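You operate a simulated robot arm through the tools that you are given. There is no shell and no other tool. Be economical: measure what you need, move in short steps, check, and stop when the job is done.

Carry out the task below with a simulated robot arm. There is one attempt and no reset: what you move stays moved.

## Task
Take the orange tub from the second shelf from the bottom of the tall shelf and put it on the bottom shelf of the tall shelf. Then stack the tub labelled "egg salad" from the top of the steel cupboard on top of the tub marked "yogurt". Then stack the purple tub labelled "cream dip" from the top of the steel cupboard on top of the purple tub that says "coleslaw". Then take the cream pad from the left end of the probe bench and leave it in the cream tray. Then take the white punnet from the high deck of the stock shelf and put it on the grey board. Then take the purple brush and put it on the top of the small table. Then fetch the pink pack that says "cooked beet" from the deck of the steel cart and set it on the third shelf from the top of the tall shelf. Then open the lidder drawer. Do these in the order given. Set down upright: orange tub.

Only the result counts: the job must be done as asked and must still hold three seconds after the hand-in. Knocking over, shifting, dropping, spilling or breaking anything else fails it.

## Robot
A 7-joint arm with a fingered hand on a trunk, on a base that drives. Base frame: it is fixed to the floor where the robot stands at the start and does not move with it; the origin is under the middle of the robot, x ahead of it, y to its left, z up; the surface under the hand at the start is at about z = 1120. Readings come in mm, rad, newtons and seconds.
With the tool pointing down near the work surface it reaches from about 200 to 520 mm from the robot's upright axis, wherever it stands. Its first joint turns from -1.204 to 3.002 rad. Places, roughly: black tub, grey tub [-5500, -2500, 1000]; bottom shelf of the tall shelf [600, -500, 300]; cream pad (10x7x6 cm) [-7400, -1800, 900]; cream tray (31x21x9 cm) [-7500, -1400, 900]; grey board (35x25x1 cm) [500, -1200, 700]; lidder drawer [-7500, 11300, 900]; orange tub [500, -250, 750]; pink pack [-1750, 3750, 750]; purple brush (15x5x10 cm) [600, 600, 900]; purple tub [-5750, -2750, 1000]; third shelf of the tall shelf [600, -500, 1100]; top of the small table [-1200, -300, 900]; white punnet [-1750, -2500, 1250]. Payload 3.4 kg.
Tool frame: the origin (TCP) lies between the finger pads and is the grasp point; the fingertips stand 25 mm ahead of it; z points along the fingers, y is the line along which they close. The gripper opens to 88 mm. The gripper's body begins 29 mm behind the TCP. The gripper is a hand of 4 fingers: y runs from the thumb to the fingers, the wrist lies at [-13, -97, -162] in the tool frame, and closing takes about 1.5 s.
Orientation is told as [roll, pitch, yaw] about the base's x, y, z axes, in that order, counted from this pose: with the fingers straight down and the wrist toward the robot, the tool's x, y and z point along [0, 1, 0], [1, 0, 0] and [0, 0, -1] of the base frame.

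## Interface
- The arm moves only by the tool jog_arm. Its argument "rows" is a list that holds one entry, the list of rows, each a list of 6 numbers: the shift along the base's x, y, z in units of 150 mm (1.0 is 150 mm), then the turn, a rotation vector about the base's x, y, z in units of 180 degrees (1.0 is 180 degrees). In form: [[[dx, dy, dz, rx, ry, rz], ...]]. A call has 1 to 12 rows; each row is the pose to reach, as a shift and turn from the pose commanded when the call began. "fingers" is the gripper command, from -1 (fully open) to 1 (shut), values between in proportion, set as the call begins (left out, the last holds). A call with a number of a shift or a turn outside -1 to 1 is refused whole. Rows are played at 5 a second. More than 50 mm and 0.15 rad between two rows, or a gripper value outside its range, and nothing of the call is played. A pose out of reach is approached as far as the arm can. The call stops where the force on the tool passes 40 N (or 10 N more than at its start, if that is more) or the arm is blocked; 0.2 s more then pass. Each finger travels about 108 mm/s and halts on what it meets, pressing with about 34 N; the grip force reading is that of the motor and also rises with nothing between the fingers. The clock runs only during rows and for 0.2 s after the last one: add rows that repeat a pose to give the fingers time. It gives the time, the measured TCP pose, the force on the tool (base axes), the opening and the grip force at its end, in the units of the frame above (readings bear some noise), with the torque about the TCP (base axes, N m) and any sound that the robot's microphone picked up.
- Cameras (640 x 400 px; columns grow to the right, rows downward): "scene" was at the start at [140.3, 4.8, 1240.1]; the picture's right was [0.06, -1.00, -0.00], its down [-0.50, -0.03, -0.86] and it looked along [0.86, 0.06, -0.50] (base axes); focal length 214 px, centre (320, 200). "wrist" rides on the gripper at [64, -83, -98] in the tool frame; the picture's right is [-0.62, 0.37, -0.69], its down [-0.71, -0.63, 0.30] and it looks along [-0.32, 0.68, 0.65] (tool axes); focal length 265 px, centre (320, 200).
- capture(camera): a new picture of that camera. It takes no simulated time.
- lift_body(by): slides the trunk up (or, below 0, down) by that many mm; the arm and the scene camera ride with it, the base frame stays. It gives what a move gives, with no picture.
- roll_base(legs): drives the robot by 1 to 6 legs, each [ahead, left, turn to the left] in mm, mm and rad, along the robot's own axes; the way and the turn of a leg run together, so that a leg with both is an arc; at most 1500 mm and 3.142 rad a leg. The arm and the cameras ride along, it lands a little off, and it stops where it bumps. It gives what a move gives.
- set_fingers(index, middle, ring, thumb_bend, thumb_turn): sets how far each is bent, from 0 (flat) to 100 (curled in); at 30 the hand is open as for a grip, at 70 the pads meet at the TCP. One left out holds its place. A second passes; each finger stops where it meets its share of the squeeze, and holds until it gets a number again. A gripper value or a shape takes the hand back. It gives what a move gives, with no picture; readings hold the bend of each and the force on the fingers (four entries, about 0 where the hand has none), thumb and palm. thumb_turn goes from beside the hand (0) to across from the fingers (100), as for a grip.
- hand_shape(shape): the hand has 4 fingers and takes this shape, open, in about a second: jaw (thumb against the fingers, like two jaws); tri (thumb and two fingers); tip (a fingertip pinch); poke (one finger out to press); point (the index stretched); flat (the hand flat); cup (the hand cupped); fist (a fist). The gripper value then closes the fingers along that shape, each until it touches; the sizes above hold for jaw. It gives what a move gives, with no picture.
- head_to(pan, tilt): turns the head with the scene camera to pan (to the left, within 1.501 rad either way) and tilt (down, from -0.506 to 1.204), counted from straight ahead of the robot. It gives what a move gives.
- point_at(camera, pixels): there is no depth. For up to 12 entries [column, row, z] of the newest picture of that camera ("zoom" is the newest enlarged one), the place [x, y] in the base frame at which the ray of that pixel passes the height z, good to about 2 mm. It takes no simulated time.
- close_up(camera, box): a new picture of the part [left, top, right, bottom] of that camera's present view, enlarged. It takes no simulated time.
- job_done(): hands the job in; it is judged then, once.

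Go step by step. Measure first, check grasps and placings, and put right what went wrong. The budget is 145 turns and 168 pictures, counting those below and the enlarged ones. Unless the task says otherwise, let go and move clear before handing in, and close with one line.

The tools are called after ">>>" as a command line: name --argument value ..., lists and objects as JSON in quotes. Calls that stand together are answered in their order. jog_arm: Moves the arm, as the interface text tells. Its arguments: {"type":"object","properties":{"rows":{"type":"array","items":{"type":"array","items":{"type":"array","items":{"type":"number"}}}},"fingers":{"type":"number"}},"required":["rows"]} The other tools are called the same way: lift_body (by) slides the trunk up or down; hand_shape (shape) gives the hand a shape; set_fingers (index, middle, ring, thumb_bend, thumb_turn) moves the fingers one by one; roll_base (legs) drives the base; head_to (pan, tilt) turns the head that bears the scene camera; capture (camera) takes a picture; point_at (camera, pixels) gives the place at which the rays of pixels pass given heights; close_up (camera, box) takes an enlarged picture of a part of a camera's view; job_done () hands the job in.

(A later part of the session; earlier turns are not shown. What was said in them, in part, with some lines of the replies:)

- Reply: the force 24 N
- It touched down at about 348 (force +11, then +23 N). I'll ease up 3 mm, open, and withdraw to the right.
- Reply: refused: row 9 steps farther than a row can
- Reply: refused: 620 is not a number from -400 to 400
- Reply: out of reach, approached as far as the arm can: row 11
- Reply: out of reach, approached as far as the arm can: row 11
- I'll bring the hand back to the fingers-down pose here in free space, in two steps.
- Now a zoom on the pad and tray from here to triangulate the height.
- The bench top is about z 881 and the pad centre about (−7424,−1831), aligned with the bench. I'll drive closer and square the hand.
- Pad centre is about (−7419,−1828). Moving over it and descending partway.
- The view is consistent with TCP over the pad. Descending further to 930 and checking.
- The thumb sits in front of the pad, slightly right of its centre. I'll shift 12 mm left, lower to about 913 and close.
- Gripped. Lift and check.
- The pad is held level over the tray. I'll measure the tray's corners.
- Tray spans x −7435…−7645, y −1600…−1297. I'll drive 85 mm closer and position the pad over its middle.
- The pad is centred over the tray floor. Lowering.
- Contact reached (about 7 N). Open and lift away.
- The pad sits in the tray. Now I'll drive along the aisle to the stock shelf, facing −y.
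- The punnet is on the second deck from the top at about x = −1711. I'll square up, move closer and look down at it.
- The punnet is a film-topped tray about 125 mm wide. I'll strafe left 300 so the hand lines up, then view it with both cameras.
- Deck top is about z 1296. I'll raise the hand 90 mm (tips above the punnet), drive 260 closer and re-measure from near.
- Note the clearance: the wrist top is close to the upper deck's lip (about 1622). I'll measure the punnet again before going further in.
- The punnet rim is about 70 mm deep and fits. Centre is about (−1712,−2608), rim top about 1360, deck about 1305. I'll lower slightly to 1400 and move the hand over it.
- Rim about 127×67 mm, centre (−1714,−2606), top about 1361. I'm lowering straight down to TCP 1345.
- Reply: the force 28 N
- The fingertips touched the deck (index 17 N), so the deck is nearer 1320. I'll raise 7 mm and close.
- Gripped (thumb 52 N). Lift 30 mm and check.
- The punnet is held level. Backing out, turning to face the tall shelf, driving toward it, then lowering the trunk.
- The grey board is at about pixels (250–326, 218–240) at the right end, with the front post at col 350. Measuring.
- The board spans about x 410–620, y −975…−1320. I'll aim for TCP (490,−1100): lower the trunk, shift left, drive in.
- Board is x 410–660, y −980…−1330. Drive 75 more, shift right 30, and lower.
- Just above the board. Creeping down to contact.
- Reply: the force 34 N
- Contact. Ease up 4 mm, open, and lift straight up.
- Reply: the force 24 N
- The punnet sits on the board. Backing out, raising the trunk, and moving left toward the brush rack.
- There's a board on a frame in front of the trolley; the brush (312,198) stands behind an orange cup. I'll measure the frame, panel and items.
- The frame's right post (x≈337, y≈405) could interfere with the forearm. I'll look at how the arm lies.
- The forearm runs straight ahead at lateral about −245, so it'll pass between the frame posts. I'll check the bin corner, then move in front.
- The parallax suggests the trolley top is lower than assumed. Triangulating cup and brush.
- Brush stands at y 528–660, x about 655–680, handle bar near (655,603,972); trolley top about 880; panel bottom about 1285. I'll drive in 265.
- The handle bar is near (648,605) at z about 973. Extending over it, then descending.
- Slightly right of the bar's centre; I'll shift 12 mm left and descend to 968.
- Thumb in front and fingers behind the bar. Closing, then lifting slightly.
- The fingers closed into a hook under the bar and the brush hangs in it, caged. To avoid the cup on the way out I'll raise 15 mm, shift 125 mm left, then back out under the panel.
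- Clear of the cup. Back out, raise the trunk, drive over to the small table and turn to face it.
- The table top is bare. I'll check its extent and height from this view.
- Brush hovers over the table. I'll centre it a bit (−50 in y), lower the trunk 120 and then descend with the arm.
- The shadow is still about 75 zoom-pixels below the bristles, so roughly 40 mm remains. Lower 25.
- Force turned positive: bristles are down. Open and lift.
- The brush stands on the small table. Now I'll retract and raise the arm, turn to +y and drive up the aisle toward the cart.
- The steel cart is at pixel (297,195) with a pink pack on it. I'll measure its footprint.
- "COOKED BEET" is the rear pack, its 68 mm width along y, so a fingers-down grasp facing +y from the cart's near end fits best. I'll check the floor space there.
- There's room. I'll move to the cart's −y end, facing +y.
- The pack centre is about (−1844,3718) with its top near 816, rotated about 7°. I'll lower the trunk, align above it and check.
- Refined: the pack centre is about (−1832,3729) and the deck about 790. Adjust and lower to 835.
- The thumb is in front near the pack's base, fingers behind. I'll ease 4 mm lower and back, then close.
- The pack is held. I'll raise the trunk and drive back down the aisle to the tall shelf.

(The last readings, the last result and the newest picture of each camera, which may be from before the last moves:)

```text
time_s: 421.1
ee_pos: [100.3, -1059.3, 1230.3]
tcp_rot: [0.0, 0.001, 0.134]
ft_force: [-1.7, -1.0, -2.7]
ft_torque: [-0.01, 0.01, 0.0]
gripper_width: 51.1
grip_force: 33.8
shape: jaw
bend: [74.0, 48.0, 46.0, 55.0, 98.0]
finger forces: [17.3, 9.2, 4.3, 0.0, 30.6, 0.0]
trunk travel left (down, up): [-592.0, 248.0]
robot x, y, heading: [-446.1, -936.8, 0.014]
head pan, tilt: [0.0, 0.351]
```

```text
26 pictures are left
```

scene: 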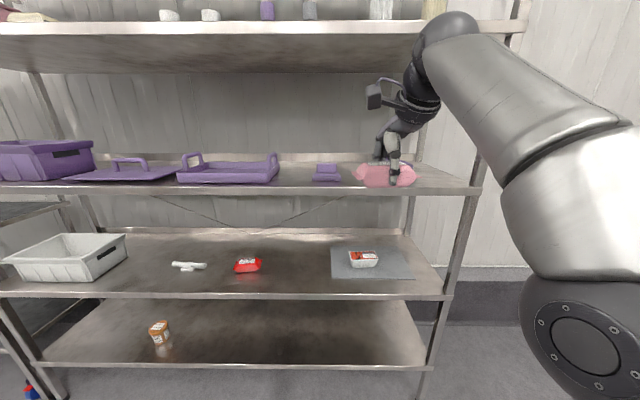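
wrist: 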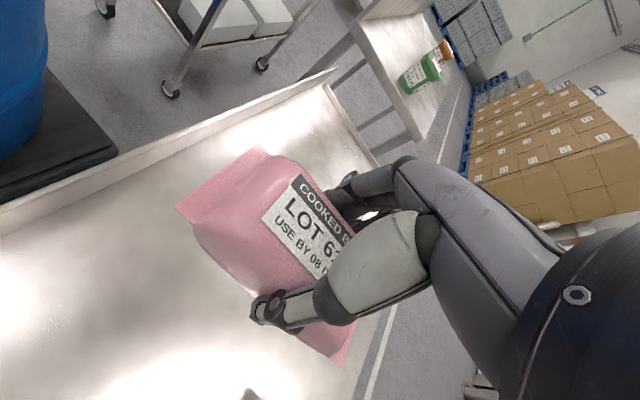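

>>> close_up --camera "scene" --box '[260, 120, 500, 270]'

>>> point_at --camera "scene" --pixels '[[400, 188, 1100], [327, 181, 1110], [315, 181, 1110], [341, 181, 1110], [280, 182, 1110], [327, 165, 1110], [478, 188, 1100], [320, 27, 1500], [425, 26, 1500]]'

```text
2.67 times, centred on (380, 195) of scene
```

zoom: 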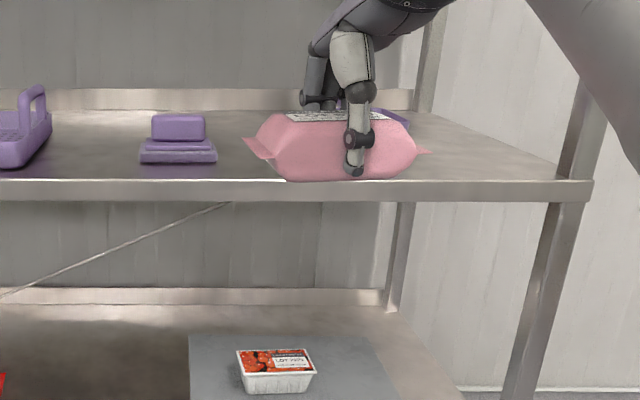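

```text
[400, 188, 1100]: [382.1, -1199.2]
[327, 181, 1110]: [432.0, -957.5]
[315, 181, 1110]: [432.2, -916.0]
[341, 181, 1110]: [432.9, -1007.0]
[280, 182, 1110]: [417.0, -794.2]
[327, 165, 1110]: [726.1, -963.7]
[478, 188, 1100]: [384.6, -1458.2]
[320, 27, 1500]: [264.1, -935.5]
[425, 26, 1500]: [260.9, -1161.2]
```

The spot behind the held pack is occluded and there's another purple item there. I'll strafe left 220 and raise the camera to see the free area.

>>> roll_base --legs '[[0, 220, -0.012]]'

>>> lift_body --by 110

>>> capture --camera "scene"

```text
time_s: 422.8
ee_pos: [97.2, -847.4, 1231.5]
tcp_rot: [0.003, 0.001, 0.122]
ft_force: [0.0, 1.0, -1.8]
ft_torque: [-0.01, -0.06, -0.01]
gripper_width: 50.7
grip_force: 34.7
shape: jaw
bend: [74.0, 48.0, 46.0, 55.0, 98.0]
finger forces: [17.2, 9.2, 4.3, 0.0, 30.6, 0.1]
trunk travel left (down, up): [-592.0, 248.0]
robot x, y, heading: [-449.2, -723.2, -0.003]
head pan, tilt: [0.0, 0.351]
```

```text
time_s: 424.2
ee_pos: [97.0, -847.8, 1340.2]
tcp_rot: [0.003, 0.002, 0.121]
ft_force: [0.9, 0.4, -2.0]
ft_torque: [-0.01, 0.03, 0.02]
gripper_width: 51.2
grip_force: 33.5
shape: jaw
bend: [74.0, 48.0, 46.0, 55.0, 98.0]
finger forces: [17.2, 9.2, 4.3, 0.0, 30.7, 0.0]
trunk travel left (down, up): [-702.0, 138.0]
robot x, y, heading: [-446.3, -721.8, -0.004]
head pan, tilt: [0.0, 0.351]
```

```text
24 pictures are left
```

scene: 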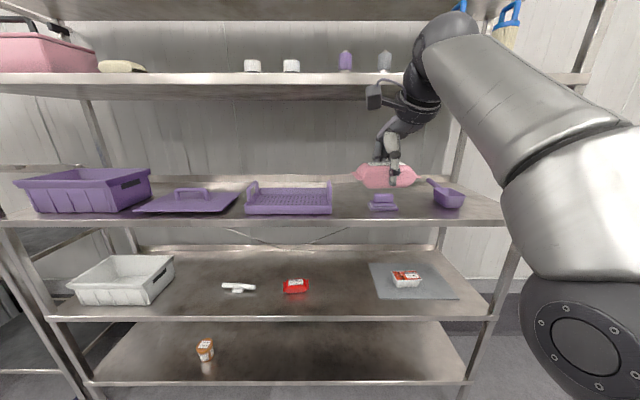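

>>> point_at --camera "scene" --pixels '[[333, 213, 1120], [370, 210, 1120], [398, 209, 1120], [434, 207, 1120], [462, 206, 1120], [428, 181, 1120], [350, 222, 1120], [375, 194, 1120], [334, 185, 1120], [400, 222, 1120]]'

>>> close_up --camera "scene" --box '[320, 150, 480, 250]'

```text
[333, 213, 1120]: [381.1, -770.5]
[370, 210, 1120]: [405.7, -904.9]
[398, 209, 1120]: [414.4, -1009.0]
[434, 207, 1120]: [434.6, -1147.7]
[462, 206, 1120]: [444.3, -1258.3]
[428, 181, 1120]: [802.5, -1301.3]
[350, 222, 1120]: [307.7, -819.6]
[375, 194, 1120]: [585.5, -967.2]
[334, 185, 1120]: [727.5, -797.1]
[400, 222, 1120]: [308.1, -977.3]
```

```text
4.00 times, centred on (400, 200) of scene
```

zoom: 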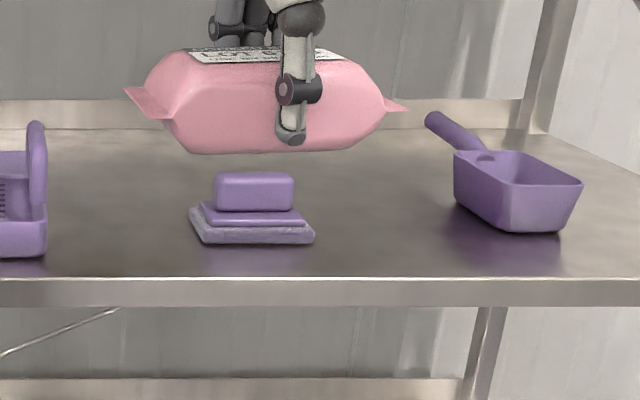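

I'll put the pack behind the gap between pad and scoop, at about (555,−1050). Straighten the hand, strafe right 203, lower the trunk to TCP 1250 and drive in.

>>> jog_arm --rows '[[[0, 0, 0, 0, 0, -0.038], [0, 0, 0, 0, 0, -0.038]]]'

>>> roll_base --legs '[[0, -205, 0]]'

>>> lift_body --by -90

>>> roll_base --legs '[[200, 0, 0]]'

>>> head_to --pan -0.2 --tilt 0.35

>>> capture --camera "scene"

```text
time_s: 424.8
ee_pos: [96.1, -848.8, 1340.5]
tcp_rot: [0.002, 0.002, 0.002]
ft_force: [0.0, -0.5, -2.4]
ft_torque: [0.0, 0.0, -0.01]
gripper_width: 51.0
grip_force: 34.0
shape: jaw
bend: [74.0, 48.0, 46.0, 55.0, 98.0]
finger forces: [17.2, 9.2, 4.3, 0.1, 30.7, 0.0]
trunk travel left (down, up): [-702.0, 138.0]
robot x, y, heading: [-444.2, -722.0, -0.004]
head pan, tilt: [0.0, 0.351]
```

```text
time_s: 426.4
ee_pos: [97.0, -1058.5, 1341.5]
tcp_rot: [0.004, 0.003, 0.004]
ft_force: [0.0, -0.8, -2.3]
ft_torque: [-0.05, 0.02, -0.01]
gripper_width: 51.0
grip_force: 34.1
shape: jaw
bend: [74.0, 48.0, 46.0, 55.0, 98.0]
finger forces: [17.2, 9.0, 4.3, 0.0, 30.6, 0.1]
trunk travel left (down, up): [-702.0, 138.0]
robot x, y, heading: [-447.0, -930.2, 0.001]
head pan, tilt: [0.0, 0.351]
```

```text
time_s: 427.7
ee_pos: [96.4, -1058.5, 1250.3]
tcp_rot: [0.002, 0.001, 0.005]
ft_force: [0.6, -0.4, -2.7]
ft_torque: [-0.05, 0.0, 0.0]
gripper_width: 51.2
grip_force: 34.0
shape: jaw
bend: [74.0, 48.0, 46.0, 55.0, 98.0]
finger forces: [17.3, 9.1, 4.4, 0.0, 30.7, 0.0]
trunk travel left (down, up): [-612.0, 228.0]
robot x, y, heading: [-449.6, -934.6, -0.003]
head pan, tilt: [0.0, 0.351]
```

```text
time_s: 429.3
ee_pos: [298.3, -1058.8, 1250.2]
tcp_rot: [0.002, 0.001, 0.003]
ft_force: [0.4, -1.0, -2.7]
ft_torque: [0.01, -0.01, 0.0]
gripper_width: 51.0
grip_force: 34.0
shape: jaw
bend: [74.0, 48.0, 46.0, 55.0, 98.0]
finger forces: [17.4, 9.2, 4.3, 0.0, 30.8, 0.1]
trunk travel left (down, up): [-612.0, 228.0]
robot x, y, heading: [-245.8, -933.6, -0.006]
head pan, tilt: [0.0, 0.351]
```

```text
time_s: 430.0
ee_pos: [297.9, -1058.5, 1251.0]
tcp_rot: [0.002, 0.002, 0.005]
ft_force: [0.6, 0.2, -3.2]
ft_torque: [-0.02, 0.0, 0.0]
gripper_width: 51.1
grip_force: 34.1
shape: jaw
bend: [74.0, 48.0, 46.0, 55.0, 98.0]
finger forces: [17.4, 9.2, 4.3, 0.0, 30.8, 0.0]
trunk travel left (down, up): [-612.0, 228.0]
robot x, y, heading: [-247.2, -935.2, -0.001]
head pan, tilt: [-0.201, 0.351]
```

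```text
22 pictures are left
```

scene: 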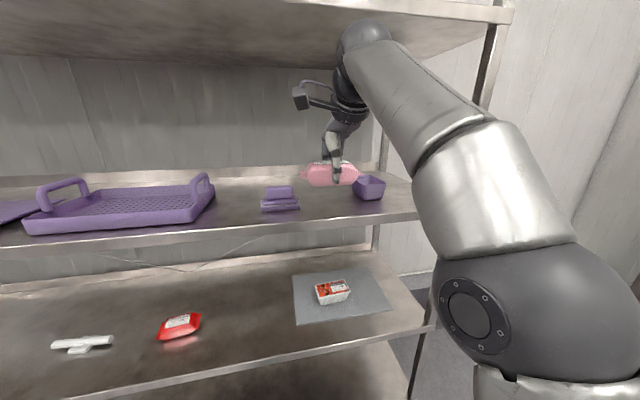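

Clearance under the upper shelf is fine (about 60 mm). I'll check the pad and scoop edges from here, then go in.

>>> point_at --camera "scene" --pixels '[[299, 209, 1120], [261, 212, 1120], [364, 200, 1120], [354, 192, 1120], [384, 199, 1120], [293, 197, 1140]]'

>>> roll_base --legs '[[215, 0, 0]]'

>>> capture --camera "scene"

>>> capture --camera "wrist"

```text
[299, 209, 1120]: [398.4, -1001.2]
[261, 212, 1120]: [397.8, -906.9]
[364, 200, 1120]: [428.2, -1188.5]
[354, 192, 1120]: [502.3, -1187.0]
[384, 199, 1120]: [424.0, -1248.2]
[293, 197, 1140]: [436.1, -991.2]
```

```text
time_s: 431.7
ee_pos: [511.3, -1061.6, 1250.2]
tcp_rot: [0.001, 0.003, -0.001]
ft_force: [-0.4, -0.5, -2.3]
ft_torque: [-0.02, 0.0, -0.01]
gripper_width: 51.0
grip_force: 34.1
shape: jaw
bend: [74.0, 48.0, 46.0, 55.0, 98.0]
finger forces: [17.3, 9.2, 4.4, 0.0, 30.9, 0.0]
trunk travel left (down, up): [-612.0, 228.0]
robot x, y, heading: [-32.1, -933.9, -0.004]
head pan, tilt: [-0.201, 0.351]
```

```text
21 pictures are left
```

scene: 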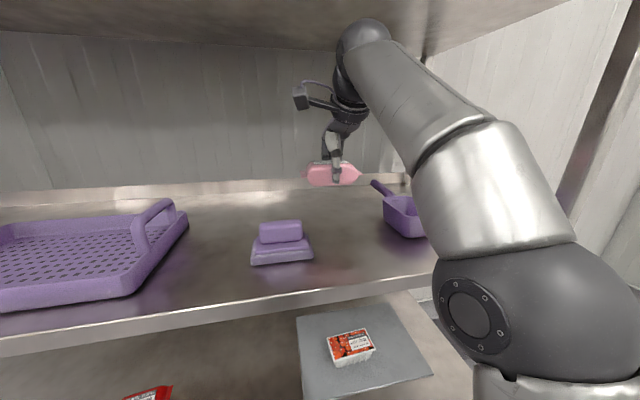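

```text
20 pictures are left
```

wrist: 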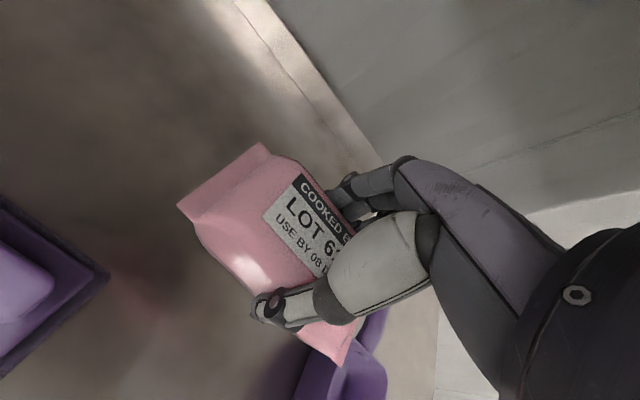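

I'll shift left 30 and forward 50 away from the scoop handle, then lower to 1178.

>>> jog_arm --rows '[[[0.16, 0.1, 0, 0, 0, 0], [0.33, 0.2, 0, 0, 0, 0], [0.33, 0.2, -0.24, 0, 0, 0], [0.33, 0.2, -0.48, 0, 0, 0], [0.33, 0.2, -0.48, 0, 0, 0]]]'

>>> capture --camera "wrist"

>>> close_up --camera "scene" --box '[240, 140, 440, 265]'

```text
time_s: 432.9
ee_pos: [561.5, -1030.8, 1179.1]
tcp_rot: [0.003, 0.003, 0.0]
ft_force: [0.3, 0.9, -3.2]
ft_torque: [-0.01, 0.01, -0.01]
gripper_width: 50.9
grip_force: 34.5
shape: jaw
bend: [74.0, 48.0, 46.0, 55.0, 98.0]
finger forces: [17.3, 9.1, 4.2, 0.1, 30.6, 0.1]
out of reach, approached as far as the arm can: row 1, 2
trunk travel left (down, up): [-612.0, 228.0]
robot x, y, heading: [-32.1, -933.6, -0.004]
head pan, tilt: [-0.201, 0.351]
```

```text
19 pictures are left
```

wrist: 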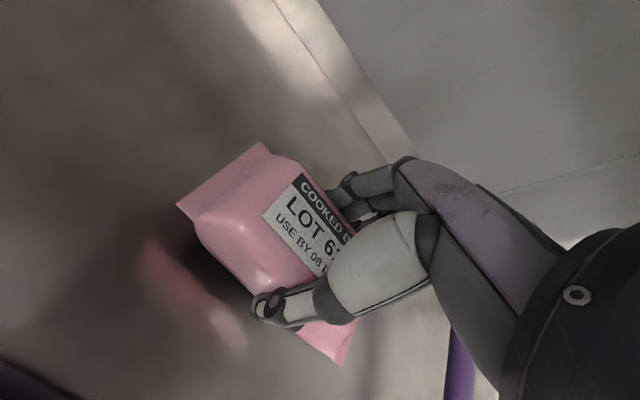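

```text
3.20 times, centred on (340, 202) of scene
```

zoom: 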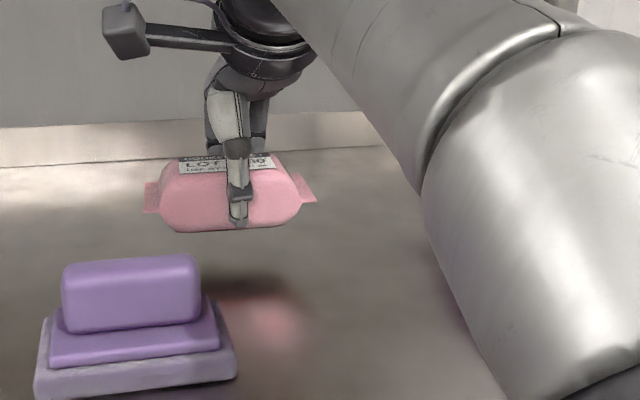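

Clear spot. Lowering toward contact.

>>> jog_arm --rows '[[[0, 0, -0.06, 0, 0, 0], [0, 0, -0.1, 0, 0, 0], [0, 0, -0.1, 0, 0, 0]]]'

>>> jog_arm --rows '[[[0, 0, -0.02, 0, 0, 0], [0, 0, -0.04, 0, 0, 0], [0, 0, -0.04, 0, 0, 0]]]'

>>> jog_arm --rows '[[[0, 0, -0.02, 0, 0, 0], [0, 0, -0.035, 0, 0, 0], [0, 0, -0.035, 0, 0, 0]]]'

```text
time_s: 433.7
ee_pos: [562.1, -1031.4, 1164.4]
tcp_rot: [0.002, 0.004, 0.0]
ft_force: [-0.1, 0.4, -2.6]
ft_torque: [-0.02, 0.02, 0.04]
gripper_width: 51.0
grip_force: 33.7
shape: jaw
bend: [74.0, 48.0, 46.0, 55.0, 98.0]
finger forces: [17.4, 9.2, 4.4, 0.1, 30.6, 0.0]
trunk travel left (down, up): [-612.0, 228.0]
robot x, y, heading: [-31.1, -935.6, -0.009]
head pan, tilt: [-0.201, 0.351]
```

```text
time_s: 434.5
ee_pos: [559.9, -1031.6, 1157.7]
tcp_rot: [0.001, -0.001, -0.001]
ft_force: [0.4, 0.3, -2.3]
ft_torque: [0.01, -0.04, -0.03]
gripper_width: 51.0
grip_force: 33.8
shape: jaw
bend: [74.0, 48.0, 46.0, 55.0, 98.0]
finger forces: [17.3, 9.0, 4.3, 0.0, 30.7, 0.0]
trunk travel left (down, up): [-612.0, 228.0]
robot x, y, heading: [-32.1, -929.8, -0.005]
head pan, tilt: [-0.201, 0.351]
```

```text
time_s: 435.3
ee_pos: [560.7, -1030.9, 1153.2]
tcp_rot: [0.001, 0.0, 0.0]
ft_force: [-0.5, 0.2, 0.2]
ft_torque: [0.0, 0.02, 0.02]
gripper_width: 50.7
grip_force: 33.7
shape: jaw
bend: [74.0, 48.0, 46.0, 55.0, 98.0]
finger forces: [17.6, 9.2, 4.3, 0.0, 30.7, 0.0]
trunk travel left (down, up): [-612.0, 228.0]
robot x, y, heading: [-32.7, -934.9, -0.006]
head pan, tilt: [-0.201, 0.351]
```

>>> jog_arm --rows '[[[0, 0, -0.012, 0, 0, 0], [0, 0, -0.012, 0, 0, 0]]]'

>>> jog_arm --rows '[[[0, 0, 0, 0, 0, 0], [0, 0, 0, 0, 0, 0], [0, 0, 0.01, 0, 0, 0], [0, 0, 0.02, 0, 0, 0], [0, 0, 0.02, 0, 0, 0], [0, 0, 0.02, 0, 0, 0], [0, 0, 0.02, 0, 0, 0], [0, 0, 0.2, 0, 0, 0], [0, 0, 0.45, 0, 0, 0], [0, 0, 0.6, 0, 0, 0]]]' --fingers -1

>>> close_up --camera "scene" --box '[240, 140, 440, 265]'

```text
time_s: 435.9
ee_pos: [560.7, -1031.2, 1151.7]
tcp_rot: [0.002, -0.004, 0.001]
ft_force: [3.1, -0.3, 8.0]
ft_torque: [-0.01, 0.0, 0.02]
gripper_width: 50.8
grip_force: 34.2
shape: jaw
bend: [74.0, 48.0, 46.0, 56.0, 98.0]
finger forces: [18.7, 10.2, 5.0, 0.0, 30.5, 0.0]
trunk travel left (down, up): [-612.0, 228.0]
robot x, y, heading: [-32.1, -935.9, -0.006]
head pan, tilt: [-0.201, 0.351]
```

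```text
time_s: 438.1
ee_pos: [546.9, -1032.9, 1222.3]
tcp_rot: [0.001, 0.002, 0.0]
ft_force: [0.1, 0.5, -0.4]
ft_torque: [0.01, 0.02, 0.02]
gripper_width: 87.7
grip_force: 0.1
shape: jaw
bend: [30.0, 30.0, 30.0, 30.0, 98.0]
finger forces: [0.0, 0.0, 0.0, 0.0, 0.0, 0.0]
out of reach, approached as far as the arm can: row 9, 10
trunk travel left (down, up): [-612.0, 228.0]
robot x, y, heading: [-33.2, -934.5, -0.003]
head pan, tilt: [-0.201, 0.351]
```

```text
3.20 times, centred on (340, 202) of scene
```

zoom: 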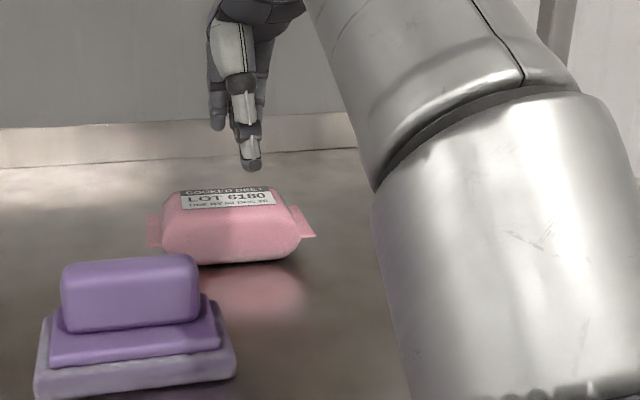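

The beet pack rests on the shelf. I'll pull the hand back up and out, then head for the lidder at the far end.

>>> jog_arm --rows '[[[-0.3, 0, 0, 0, 0, 0], [-0.6, 0, 0, 0, 0, 0], [-0.6, 0, 0, 0, 0, 0]]]'

>>> roll_base --legs '[[-450, 0, 0], [0, 0, 1.571], [1500, 0, 0], [1500, 0, 0], [1500, 0, 0], [1500, 0, 0]]'

>>> head_to --pan 0.6 --tilt 0.15

>>> capture --camera "scene"

```text
time_s: 438.9
ee_pos: [456.3, -1030.1, 1222.2]
tcp_rot: [0.001, 0.0, 0.0]
ft_force: [-0.6, -0.4, -0.1]
ft_torque: [-0.07, 0.01, 0.0]
gripper_width: 87.9
grip_force: 0.1
shape: jaw
bend: [30.0, 30.0, 30.0, 30.0, 98.0]
finger forces: [0.0, 0.0, 0.0, 0.0, 0.1, 0.1]
trunk travel left (down, up): [-612.0, 228.0]
robot x, y, heading: [-32.0, -934.4, -0.004]
head pan, tilt: [-0.201, 0.351]
```

```text
time_s: 473.6
ee_pos: [-509.0, 5563.8, 1221.0]
tcp_rot: [0.004, 0.001, 1.593]
ft_force: [-0.8, -0.4, 0.3]
ft_torque: [0.01, -0.04, -0.01]
gripper_width: 87.8
grip_force: 0.0
shape: jaw
bend: [30.0, 30.0, 30.0, 30.0, 98.0]
finger forces: [0.0, 0.1, 0.0, 0.0, 0.1, 0.0]
trunk travel left (down, up): [-612.0, 228.0]
robot x, y, heading: [-595.9, 5070.3, 1.584]
head pan, tilt: [-0.201, 0.351]
```

```text
time_s: 474.8
ee_pos: [-509.8, 5562.5, 1220.4]
tcp_rot: [0.001, 0.001, 1.592]
ft_force: [-0.1, 0.5, -0.4]
ft_torque: [0.02, -0.05, -0.03]
gripper_width: 88.0
grip_force: 0.0
shape: jaw
bend: [30.0, 30.0, 30.0, 30.0, 98.0]
finger forces: [0.1, 0.0, 0.0, 0.0, 0.0, 0.1]
trunk travel left (down, up): [-612.0, 228.0]
robot x, y, heading: [-595.4, 5074.2, 1.584]
head pan, tilt: [0.6, 0.15]
```

```text
16 pictures are left
```

scene: 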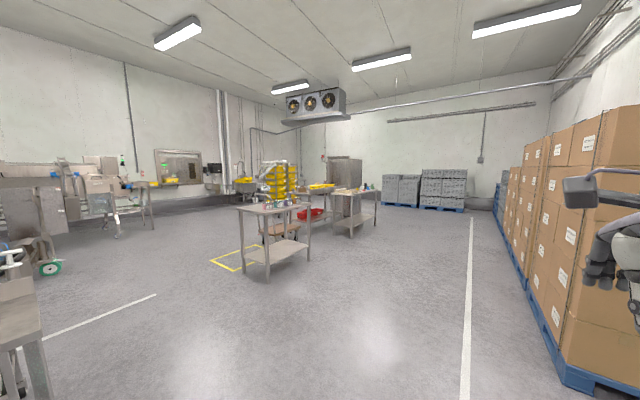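

>>> close_up --camera "scene" --box '[140, 130, 340, 255]'

>>> point_at --camera "scene" --pixels '[[266, 280, 0], [243, 272, 0], [310, 262, 0], [210, 262, 0], [258, 247, 0], [350, 237, 0], [120, 238, 0], [152, 228, 0], [240, 205, 0], [376, 227, 0]]'

```text
3.20 times, centred on (240, 192) of scene
```

zoom: 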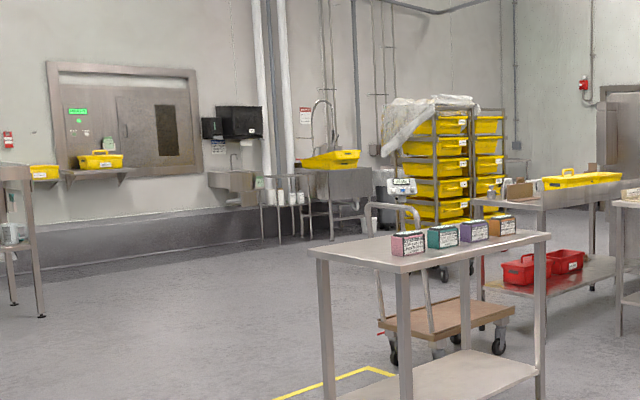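

```text
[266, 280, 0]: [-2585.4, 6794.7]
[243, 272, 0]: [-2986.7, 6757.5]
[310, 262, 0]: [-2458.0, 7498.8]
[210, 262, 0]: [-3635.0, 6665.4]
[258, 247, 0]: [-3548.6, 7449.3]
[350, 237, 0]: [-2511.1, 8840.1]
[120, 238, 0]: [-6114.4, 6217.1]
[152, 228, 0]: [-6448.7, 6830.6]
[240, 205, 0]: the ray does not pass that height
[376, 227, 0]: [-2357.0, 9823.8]
```

The lidder is beyond the yellow racks near the left wall. I'll go to y≈6050, strafe left past the tables to x≈−4500 and look again.

>>> point_at --camera "scene" --pixels '[[48, 396, 0], [277, 218, 0], [290, 214, 0], [265, 222, 0]]'

>>> roll_base --legs '[[980, 0, 0], [0, 1500, 0], [0, 1500, 0], [0, 900, 0]]'

>>> head_to --pan 0.3 --tilt 0.2

>>> capture --camera "scene"

```text
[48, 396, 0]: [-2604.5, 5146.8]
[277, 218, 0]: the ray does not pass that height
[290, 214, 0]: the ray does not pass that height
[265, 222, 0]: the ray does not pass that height
```

```text
time_s: 498.2
ee_pos: [-4416.6, 6413.5, 1220.4]
tcp_rot: [0.0, 0.0, 1.603]
ft_force: [0.3, 0.1, -0.4]
ft_torque: [0.0, -0.01, 0.01]
gripper_width: 88.0
grip_force: 0.2
shape: jaw
bend: [30.0, 30.0, 30.0, 30.0, 98.0]
finger forces: [0.0, 0.1, 0.1, 0.0, 0.0, 0.0]
trunk travel left (down, up): [-612.0, 228.0]
robot x, y, heading: [-4501.2, 5917.8, 1.6]
head pan, tilt: [0.6, 0.15]
```

```text
time_s: 499.0
ee_pos: [-4415.8, 6413.3, 1220.4]
tcp_rot: [0.004, 0.001, 1.603]
ft_force: [0.2, 0.5, 0.1]
ft_torque: [-0.01, 0.01, 0.01]
gripper_width: 88.1
grip_force: 0.1
shape: jaw
bend: [30.0, 30.0, 30.0, 30.0, 98.0]
finger forces: [0.0, 0.0, 0.0, 0.1, 0.0, 0.0]
trunk travel left (down, up): [-612.0, 228.0]
robot x, y, heading: [-4496.0, 5918.6, 1.597]
head pan, tilt: [0.3, 0.201]
```

```text
14 pictures are left
```

scene: 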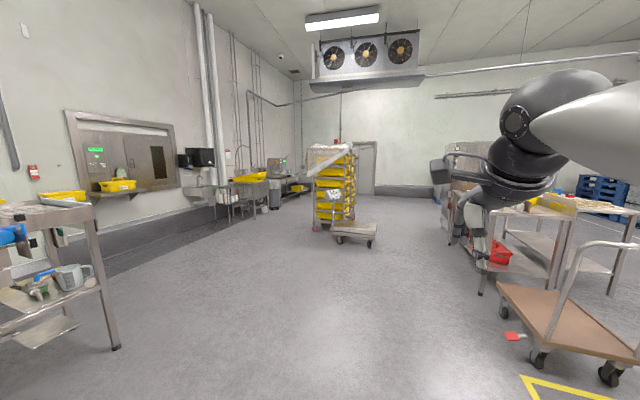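

The lidder looks to be the machine at about pixel (278,168) on the left wall, between sink and yellow rack. Getting floor points.

>>> point_at --camera "scene" --pixels '[[316, 232, 0], [335, 245, 0], [372, 248, 0], [265, 213, 0], [250, 217, 0], [292, 205, 0], [118, 349, 0], [305, 195, 0]]'

>>> close_up --camera "scene" --box '[220, 130, 348, 210]'

```text
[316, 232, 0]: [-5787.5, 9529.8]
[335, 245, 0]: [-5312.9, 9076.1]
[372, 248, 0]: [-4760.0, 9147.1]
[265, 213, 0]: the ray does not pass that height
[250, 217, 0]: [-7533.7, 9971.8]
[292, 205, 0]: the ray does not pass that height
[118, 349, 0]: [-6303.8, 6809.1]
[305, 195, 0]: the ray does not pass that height
```

```text
5.00 times, centred on (284, 170) of scene
```

zoom: 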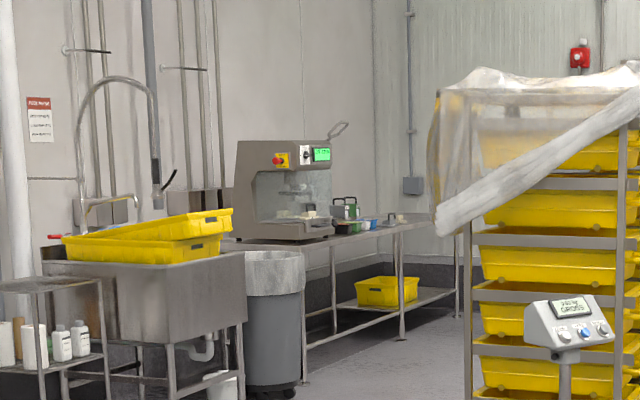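

The lidder stands on the wall bench past the sink. I'll route x=−4500→y≈8100, strafe to x≈−6450, then north between sink and rack.

>>> roll_base --legs '[[1500, 0, -0.027], [700, 0, 0], [0, 1500, 0], [0, 430, 0], [1500, 0, 0], [1250, 0, 0]]'

>>> head_to --pan 0.9 --tilt 0.35

>>> capture --camera "scene"

```text
time_s: 532.0
ee_pos: [-6362.2, 11332.8, 1218.4]
tcp_rot: [0.003, 0.002, 1.578]
ft_force: [-0.2, 0.6, 0.2]
ft_torque: [0.01, 0.03, -0.01]
gripper_width: 88.2
grip_force: 0.1
shape: jaw
bend: [30.0, 30.0, 30.0, 30.0, 98.0]
finger forces: [0.0, 0.0, 0.1, 0.0, 0.0, 0.0]
trunk travel left (down, up): [-612.0, 228.0]
robot x, y, heading: [-6459.6, 10839.8, 1.573]
head pan, tilt: [0.3, 0.201]
```

```text
time_s: 533.0
ee_pos: [-6363.7, 11333.6, 1221.2]
tcp_rot: [0.004, 0.001, 1.577]
ft_force: [0.1, -0.6, 0.2]
ft_torque: [0.0, 0.0, -0.01]
gripper_width: 88.0
grip_force: 0.1
shape: jaw
bend: [30.0, 30.0, 30.0, 30.0, 98.0]
finger forces: [0.0, 0.0, 0.0, 0.1, 0.1, 0.1]
trunk travel left (down, up): [-612.0, 228.0]
robot x, y, heading: [-6460.1, 10844.0, 1.579]
head pan, tilt: [0.901, 0.351]
```

```text
12 pictures are left
```

scene: 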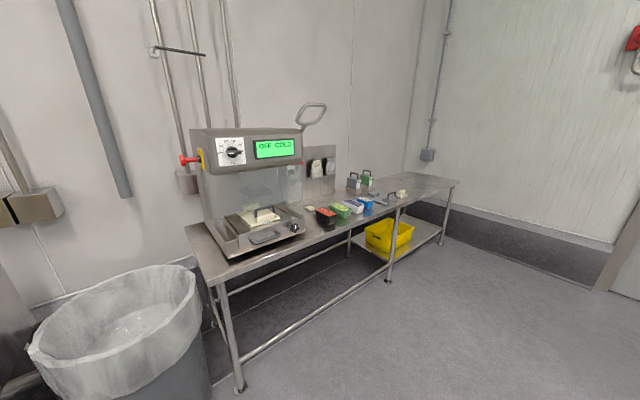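

The drawer with a handle at about (265,237) is at the machine's front. Zooming and measuring.

>>> close_up --camera "scene" --box '[190, 170, 350, 270]'

>>> point_at --camera "zoom" --pixels '[[240, 275, 950], [370, 252, 950], [300, 270, 930], [300, 270, 960], [140, 355, 900], [470, 280, 900]]'

>>> point_at --camera "scene" --pixels '[[240, 390, 0], [388, 282, 0], [225, 288, 870], [205, 400, 0]]'

```text
4.00 times, centred on (270, 220) of scene
```

zoom: 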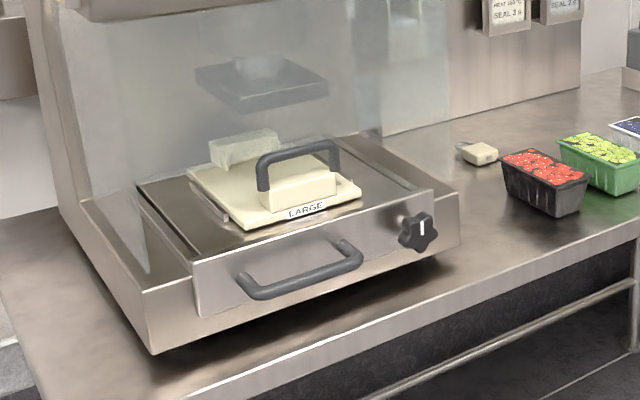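

```text
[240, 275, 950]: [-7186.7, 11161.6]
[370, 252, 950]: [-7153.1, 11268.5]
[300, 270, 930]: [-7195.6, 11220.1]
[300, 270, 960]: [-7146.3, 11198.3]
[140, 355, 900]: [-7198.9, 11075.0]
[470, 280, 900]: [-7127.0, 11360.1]
```

```text
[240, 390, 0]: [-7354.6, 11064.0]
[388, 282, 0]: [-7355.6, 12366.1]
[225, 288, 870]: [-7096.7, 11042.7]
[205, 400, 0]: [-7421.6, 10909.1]
```

The bench is low: leg and edge geometry gives a top near z 675, so the handle is about (−7516,11362,735), with the machine turned about 14°. I'll turn to face it squarely, come closer, lower the trunk and look again.

>>> roll_base --legs '[[0, 0, 1.321], [330, -147, 0]]'

>>> lift_body --by -250

>>> head_to --pan -0.1 --tilt 0.4

>>> capture --camera "scene"

```text
time_s: 538.5
ee_pos: [-7182.3, 11296.2, 1220.1]
tcp_rot: [0.003, 0.002, 2.873]
ft_force: [-0.4, 0.3, -0.3]
ft_torque: [-0.03, 0.04, -0.01]
gripper_width: 88.0
grip_force: 0.1
shape: jaw
bend: [30.0, 30.0, 30.0, 30.0, 98.0]
finger forces: [0.1, 0.0, 0.0, 0.0, 0.1, 0.1]
trunk travel left (down, up): [-612.0, 228.0]
robot x, y, heading: [-6740.1, 11077.8, 2.871]
head pan, tilt: [0.901, 0.351]
```

```text
time_s: 541.1
ee_pos: [-7180.1, 11297.0, 970.3]
tcp_rot: [0.002, 0.003, 2.876]
ft_force: [-0.4, 0.1, 0.4]
ft_torque: [0.04, -0.02, -0.01]
gripper_width: 87.8
grip_force: 0.1
shape: jaw
bend: [30.0, 30.0, 30.0, 30.0, 98.0]
finger forces: [0.1, 0.1, 0.0, 0.0, 0.1, 0.0]
trunk travel left (down, up): [-362.0, 478.0]
robot x, y, heading: [-6733.8, 11073.1, 2.87]
head pan, tilt: [0.901, 0.351]
```

```text
time_s: 542.4
ee_pos: [-7180.4, 11296.3, 970.4]
tcp_rot: [0.003, 0.001, 2.873]
ft_force: [0.5, 0.8, -0.6]
ft_torque: [0.0, 0.02, 0.02]
gripper_width: 87.7
grip_force: 0.0
shape: jaw
bend: [30.0, 30.0, 30.0, 30.0, 98.0]
finger forces: [0.1, 0.0, 0.0, 0.0, 0.1, 0.0]
trunk travel left (down, up): [-362.0, 478.0]
robot x, y, heading: [-6730.1, 11073.7, 2.868]
head pan, tilt: [-0.099, 0.4]
```

```text
10 pictures are left
```

scene: 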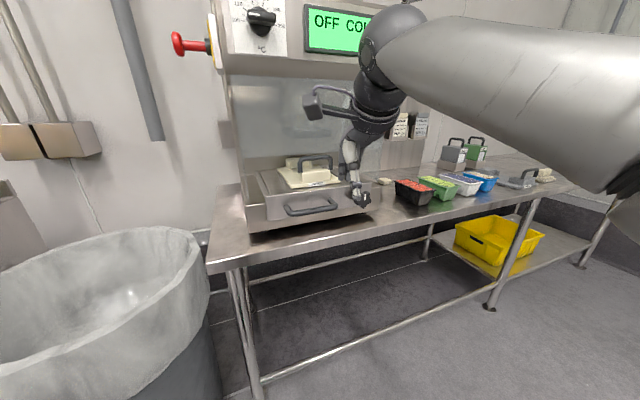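

>>> point_at --camera "scene" --pixels '[[312, 211, 700], [312, 211, 800], [312, 211, 900], [287, 209, 850], [337, 204, 850], [212, 270, 800], [212, 270, 850], [260, 397, 0], [248, 228, 850], [370, 210, 850]]'

>>> close_up --camera "scene" --box '[230, 140, 390, 240]'

```text
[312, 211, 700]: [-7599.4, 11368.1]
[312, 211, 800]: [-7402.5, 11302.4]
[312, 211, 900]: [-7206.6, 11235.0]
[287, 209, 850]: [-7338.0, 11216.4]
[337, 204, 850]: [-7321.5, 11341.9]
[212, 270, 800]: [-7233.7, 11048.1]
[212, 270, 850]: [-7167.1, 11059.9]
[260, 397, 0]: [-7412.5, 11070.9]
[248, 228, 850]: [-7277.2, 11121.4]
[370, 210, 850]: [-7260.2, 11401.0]
```

```text
4.00 times, centred on (310, 190) of scene
```

zoom: 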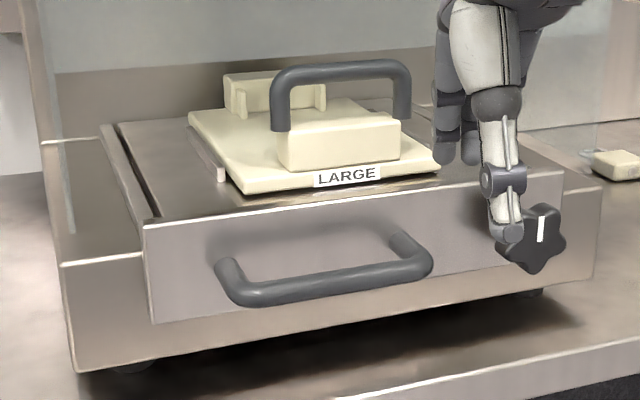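

The estimates of height disagree, so I'll take a wrist view for a proper baseline.

>>> capture --camera "wrist"

```text
8 pictures are left
```

wrist: 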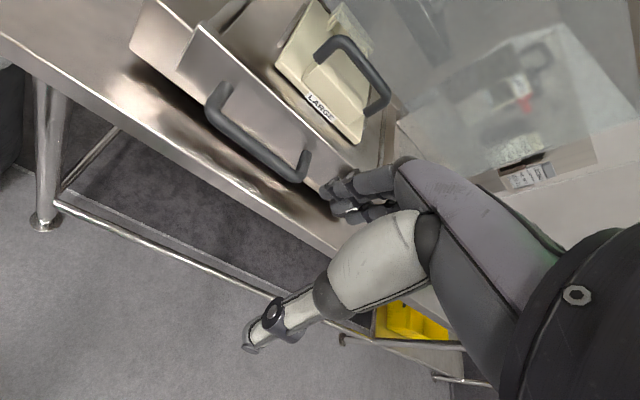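

>>> point_at --camera "wrist" --pixels '[[255, 151, 700], [255, 151, 800], [255, 151, 850], [212, 122, 800], [212, 122, 850], [298, 181, 800], [298, 181, 850], [43, 222, 0], [40, 78, 750], [40, 78, 800]]'

>>> point_at --camera "scene" --pixels '[[313.75, 211, 800], [313.75, 211, 850], [290, 214, 800], [290, 214, 850], [336, 207, 800], [336, 207, 850], [230, 268, 800]]'

```text
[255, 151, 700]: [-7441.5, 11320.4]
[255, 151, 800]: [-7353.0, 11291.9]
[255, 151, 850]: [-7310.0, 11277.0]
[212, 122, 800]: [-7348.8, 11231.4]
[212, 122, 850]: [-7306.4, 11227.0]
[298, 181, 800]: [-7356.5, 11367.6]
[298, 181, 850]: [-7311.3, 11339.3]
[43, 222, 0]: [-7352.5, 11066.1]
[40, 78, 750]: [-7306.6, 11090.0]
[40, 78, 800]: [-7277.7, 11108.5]
```

```text
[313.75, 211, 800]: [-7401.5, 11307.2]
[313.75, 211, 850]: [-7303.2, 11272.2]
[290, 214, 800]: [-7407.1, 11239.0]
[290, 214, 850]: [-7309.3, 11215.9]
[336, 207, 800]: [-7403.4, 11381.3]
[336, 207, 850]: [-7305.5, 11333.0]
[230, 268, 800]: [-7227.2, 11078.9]
```

Now both cameras agree: the handle bar is at about (−7314,11277,846), parallel to y (machine square to the wall). I'll square up to −x, align laterally, lower the trunk, and pitch the hand 45° forward.

>>> roll_base --legs '[[-80, 0, 0], [0, 0, 0.273], [0, -100, 0]]'

>>> lift_body --by -100

>>> jog_arm --rows '[[[0, 0, 0, 0, 0.042, 0], [0, 0, 0, 0, 0.084, 0], [0, 0, 0, 0, 0.126, 0], [0, 0, 0, 0, 0.168, 0], [0, 0, 0, 0, 0.21, 0], [0, 0, 0, 0, 0.25, 0], [0, 0, 0, 0, 0.25, 0]]]' --fingers -0.27

```text
time_s: 545.1
ee_pos: [-7147.3, 11249.8, 969.7]
tcp_rot: [0.003, 0.002, -3.138]
ft_force: [-0.5, 0.3, -1.0]
ft_torque: [-0.02, 0.01, 0.02]
gripper_width: 87.9
grip_force: 0.0
shape: jaw
bend: [30.0, 30.0, 30.0, 30.0, 98.0]
finger forces: [0.1, 0.0, 0.1, 0.0, 0.0, 0.0]
trunk travel left (down, up): [-362.0, 478.0]
robot x, y, heading: [-6655.8, 11153.0, 3.136]
head pan, tilt: [-0.099, 0.4]
```

```text
time_s: 546.4
ee_pos: [-7148.0, 11248.3, 869.9]
tcp_rot: [0.003, 0.001, -3.141]
ft_force: [1.5, -0.5, -0.8]
ft_torque: [-0.01, 0.02, -0.04]
gripper_width: 87.5
grip_force: 0.0
shape: jaw
bend: [30.0, 30.0, 30.0, 30.0, 98.0]
finger forces: [0.1, 0.0, 0.0, 0.0, 0.0, 0.0]
trunk travel left (down, up): [-262.0, 578.0]
robot x, y, heading: [-6659.2, 11150.8, 3.141]
head pan, tilt: [-0.099, 0.4]
```

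```text
time_s: 548.0
ee_pos: [-7147.4, 11247.8, 869.9]
tcp_rot: [0.001, -0.785, -3.141]
ft_force: [0.6, 0.9, -0.8]
ft_torque: [-0.01, 0.0, -0.02]
gripper_width: 56.4
grip_force: 0.1
shape: jaw
bend: [28.0, 39.0, 36.0, 62.0, 100.0]
finger forces: [0.0, 0.1, 0.1, 0.0, 0.0, 0.1]
trunk travel left (down, up): [-262.0, 578.0]
robot x, y, heading: [-6657.2, 11153.7, 3.138]
head pan, tilt: [-0.099, 0.4]
```

The pitch worked. Move near the handle (−7240, 11275, 850) and look.

>>> jog_arm --rows '[[[-0.2, 0.06, -0.05, 0, 0, 0], [-0.4, 0.12, -0.1, 0, 0, 0], [-0.6, 0.18, -0.13, 0, 0, 0], [-0.6, 0.18, -0.13, 0, 0, 0]]]'

>>> capture --camera "scene"

>>> capture --camera "wrist"

```text
time_s: 549.0
ee_pos: [-7236.8, 11274.3, 851.3]
tcp_rot: [0.001, -0.784, -3.14]
ft_force: [0.6, 0.2, -0.2]
ft_torque: [0.01, 0.02, 0.0]
gripper_width: 56.1
grip_force: 0.1
shape: jaw
bend: [28.0, 39.0, 36.0, 62.0, 100.0]
finger forces: [0.0, 0.0, 0.0, 0.0, 0.1, 0.0]
trunk travel left (down, up): [-262.0, 578.0]
robot x, y, heading: [-6660.8, 11151.7, 3.139]
head pan, tilt: [-0.099, 0.4]
```

```text
7 pictures are left
```

scene: 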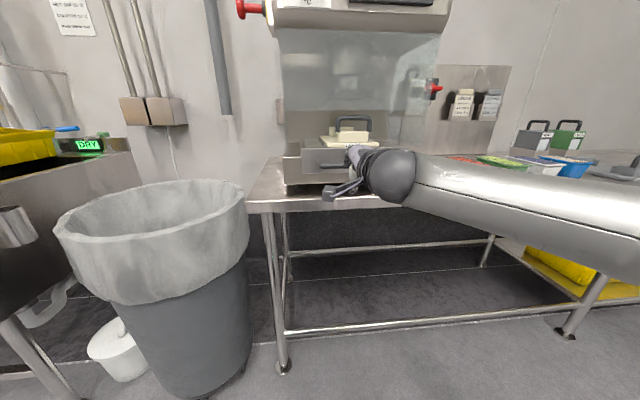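

```text
6 pictures are left
```

wrist: 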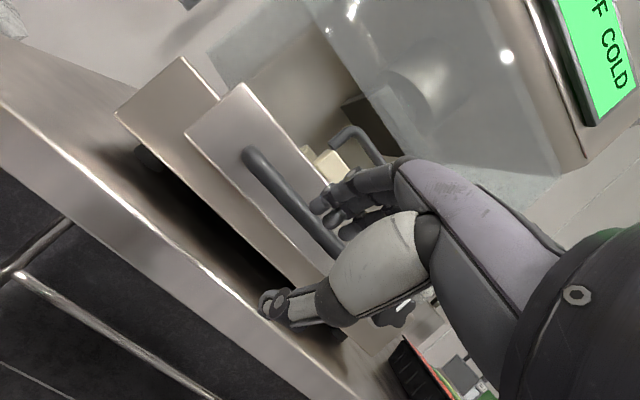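

>>> point_at --camera "wrist" --pixels '[[258, 165, 846], [258, 165, 856], [258, 165, 836], [320, 235, 846], [200, 270, 800]]'

>>> point_at --camera "scene" --pixels '[[319, 168, 846], [319, 168, 856], [319, 168, 836], [335, 167, 846]]'

>>> close_up --camera "scene" --box '[280, 120, 400, 210]'

```text
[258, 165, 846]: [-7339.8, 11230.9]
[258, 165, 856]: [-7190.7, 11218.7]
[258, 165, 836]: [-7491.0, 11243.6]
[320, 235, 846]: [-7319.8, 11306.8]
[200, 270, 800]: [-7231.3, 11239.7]
```

```text
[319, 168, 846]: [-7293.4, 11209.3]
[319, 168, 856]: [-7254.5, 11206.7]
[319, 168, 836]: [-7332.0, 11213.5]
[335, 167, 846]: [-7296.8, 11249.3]
```

```text
4.44 times, centred on (340, 165) of scene
```

zoom: 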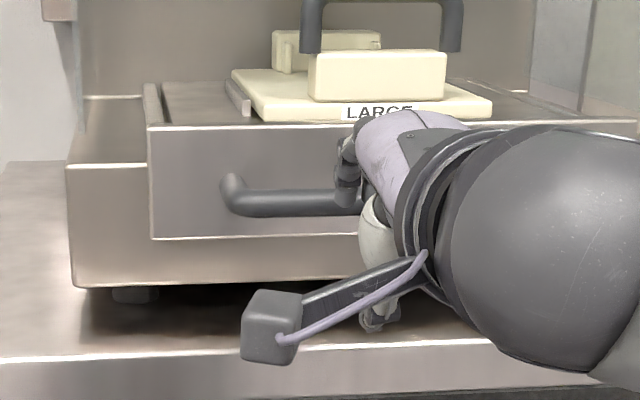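

The bar's height is confirmed at about 847. I'll narrow the opening to about 40 mm and come in along the finger axis: up-back first, then diagonally down onto the bar.

>>> jog_arm --rows '[[[-0.1, 0.02, 0.13, 0, 0, 0], [-0.22, 0.02, 0.26, 0, 0, 0], [-0.22, 0.02, 0.26, 0, 0, 0], [-0.3, 0.02, 0.18, 0, 0, 0], [-0.38, 0.02, 0.1, 0, 0, 0], [-0.44, 0.02, 0.04, 0, 0, 0], [-0.48, 0.02, 0, 0, 0, 0], [-0.48, 0.02, 0, 0, 0, 0]]]' --fingers 0.09

>>> close_up --camera "wrist" --box '[160, 80, 480, 280]'

```text
time_s: 550.8
ee_pos: [-7309.7, 11280.9, 849.0]
tcp_rot: [0.001, -0.784, -3.14]
ft_force: [0.0, 0.1, -0.4]
ft_torque: [0.02, -0.01, 0.01]
gripper_width: 40.4
grip_force: 0.1
shape: jaw
bend: [74.0, 46.0, 43.0, 71.0, 100.0]
finger forces: [0.1, 0.0, 0.0, 0.0, 0.0, 0.0]
trunk travel left (down, up): [-262.0, 578.0]
robot x, y, heading: [-6654.2, 11151.3, 3.137]
head pan, tilt: [-0.099, 0.4]
```

```text
2.00 times, centred on (320, 180) of wrist
5 turns are left
```

zoom: 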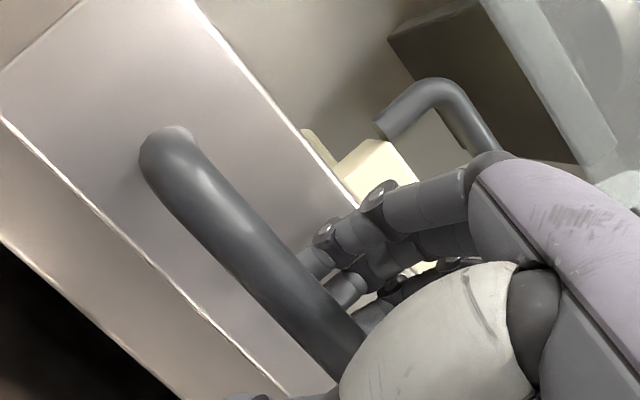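

Fingers are behind the bar with no contact. Close the grip and pull back with the base.

>>> jog_arm --rows '[[[0, 0, 0, 0, 0, 0], [0, 0, 0, 0, 0, 0], [0, 0, 0, 0, 0, 0], [0, 0, 0, 0, 0, 0], [0, 0, 0, 0, 0, 0], [0, 0, 0, 0, 0, 0], [0, 0, 0, 0, 0, 0]]]' --fingers 1

>>> roll_base --legs '[[-80, 0, 0]]'

>>> roll_base --legs '[[-80, 0, 0]]'

>>> close_up --camera "scene" --box '[240, 100, 440, 225]'

```text
time_s: 552.4
ee_pos: [-7310.7, 11279.2, 847.7]
tcp_rot: [0.001, -0.781, -3.14]
ft_force: [0.1, -1.7, -14.4]
ft_torque: [0.01, -0.03, 0.09]
gripper_width: 3.9
grip_force: 33.9
shape: jaw
bend: [73.0, 71.0, 71.0, 74.0, 100.0]
finger forces: [4.6, 5.3, 3.0, 0.0, 34.1, 0.0]
trunk travel left (down, up): [-262.0, 578.0]
robot x, y, heading: [-6655.4, 11150.5, 3.143]
head pan, tilt: [-0.099, 0.4]
```

```text
time_s: 553.5
ee_pos: [-7230.8, 11279.7, 848.0]
tcp_rot: [0.002, -0.78, -3.14]
ft_force: [-0.3, -2.5, -15.8]
ft_torque: [0.02, -0.1, 0.08]
gripper_width: 4.1
grip_force: 34.0
shape: jaw
bend: [73.0, 71.0, 70.0, 73.0, 100.0]
finger forces: [4.4, 5.6, 3.2, 0.0, 33.9, 0.0]
trunk travel left (down, up): [-262.0, 578.0]
robot x, y, heading: [-6579.0, 11157.2, 3.139]
head pan, tilt: [-0.099, 0.4]
```

```text
time_s: 554.5
ee_pos: [-7151.3, 11279.5, 847.3]
tcp_rot: [0.002, -0.779, -3.14]
ft_force: [-0.2, -0.5, -14.8]
ft_torque: [-0.01, -0.05, 0.13]
gripper_width: 4.4
grip_force: 33.9
shape: jaw
bend: [73.0, 71.0, 70.0, 74.0, 100.0]
finger forces: [5.5, 0.5, 3.6, 0.0, 34.5, 0.1]
trunk travel left (down, up): [-262.0, 578.0]
robot x, y, heading: [-6497.5, 11151.1, 3.138]
head pan, tilt: [-0.099, 0.4]
```

```text
3.20 times, centred on (340, 162) of scene
4 turns are left
```

zoom: 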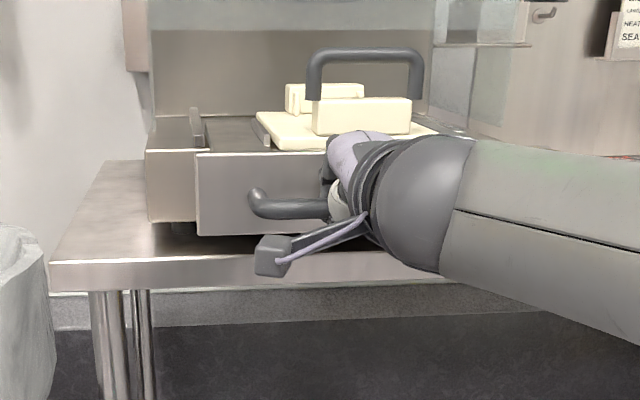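

The drawer is out about 160 mm and slides freely. I'll pull further with the arm, which stops at 40 N if the end stop is met.

>>> jog_arm --rows '[[[0.08, 0, 0, 0, 0, 0], [0.16, 0, 0, 0, 0, 0], [0.24, 0, 0, 0, 0, 0], [0.32, 0, 0, 0, 0, 0], [0.4, 0, 0, 0, 0, 0], [0.48, 0, 0, 0, 0, 0], [0.56, 0, 0, 0, 0, 0], [0.64, 0, 0, 0, 0, 0]]]'

>>> close_up --camera "scene" --box '[240, 100, 440, 225]'

```text
time_s: 556.3
ee_pos: [-7066.9, 11280.4, 844.1]
tcp_rot: [0.001, -0.771, -3.143]
ft_force: [-34.6, -5.1, -2.1]
ft_torque: [0.06, -0.08, 0.24]
gripper_width: 4.6
grip_force: 34.7
shape: jaw
bend: [73.0, 71.0, 66.0, 75.0, 100.0]
finger forces: [19.0, 8.4, 7.4, 0.0, 27.1, 0.0]
trunk travel left (down, up): [-262.0, 578.0]
robot x, y, heading: [-6497.7, 11149.1, 3.144]
head pan, tilt: [-0.099, 0.4]
stopped in row 8: the force on the tool passed its limit at 47 N (the readings are from after the stop); the commanded pose is now the measured one
```

```text
3.20 times, centred on (340, 162) of scene
3 turns are left
```

zoom: 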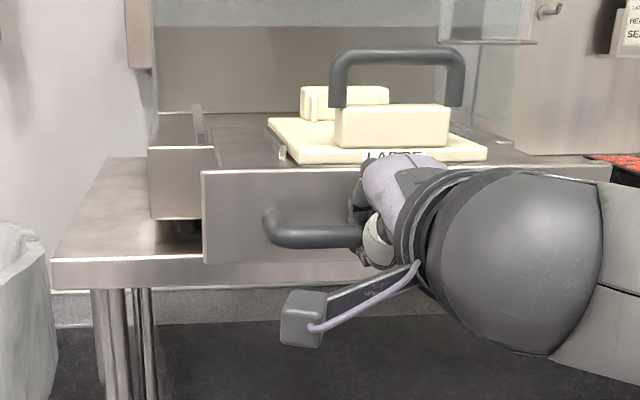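

The end stop is reached: the drawer is fully open. I'll release to about 40 mm opening and withdraw back-up along the finger axis.

>>> jog_arm --rows '[[[-0.01, 0, 0, 0, 0, 0], [-0.01, 0, 0, 0, 0, 0], [-0.01, 0, 0, 0, 0, 0], [-0.01, 0, 0, 0, 0, 0], [-0.01, 0, 0, 0, 0, 0], [0.06, 0, 0.07, 0, 0, 0], [0.14, 0, 0.15, 0, 0, 0], [0.24, 0, 0.25, 0, 0, 0], [0.36, 0, 0.37, 0, 0, 0], [0.5, 0, 0.5, 0, 0, 0], [0.7, 0, 0.55, 0, 0, 0], [0.9, 0, 0.6, 0, 0, 0]]]' --fingers 0.09

>>> close_up --camera "scene" --box '[240, 100, 440, 225]'

```text
time_s: 558.9
ee_pos: [-6924.8, 11282.9, 939.0]
tcp_rot: [0.001, -0.781, 3.139]
ft_force: [0.0, -0.7, 0.1]
ft_torque: [-0.02, 0.02, -0.01]
gripper_width: 39.5
grip_force: 0.1
shape: jaw
bend: [74.0, 46.0, 43.0, 71.0, 100.0]
finger forces: [0.0, 0.1, 0.0, 0.0, 0.0, 0.1]
trunk travel left (down, up): [-262.0, 578.0]
robot x, y, heading: [-6498.9, 11156.4, 3.137]
head pan, tilt: [-0.099, 0.4]
```

```text
3.20 times, centred on (340, 162) of scene
2 turns are left
```

zoom: 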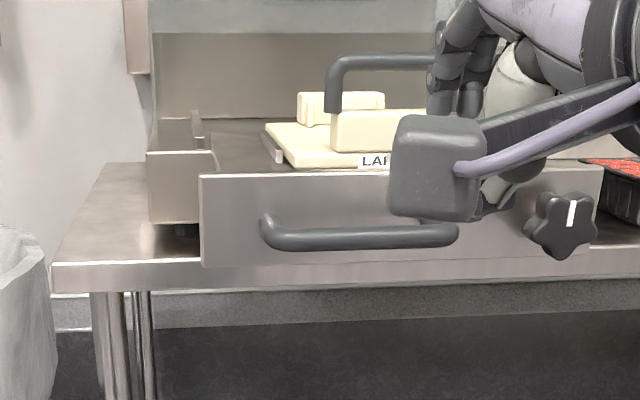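

The drawer stays open and the hand is clear of the handle. Handing in.

>>> job_done

```text
The job is handed in.
```

All eight steps are done in the order given, and the job is handed in; the lidder drawer is pulled out to its end stop.
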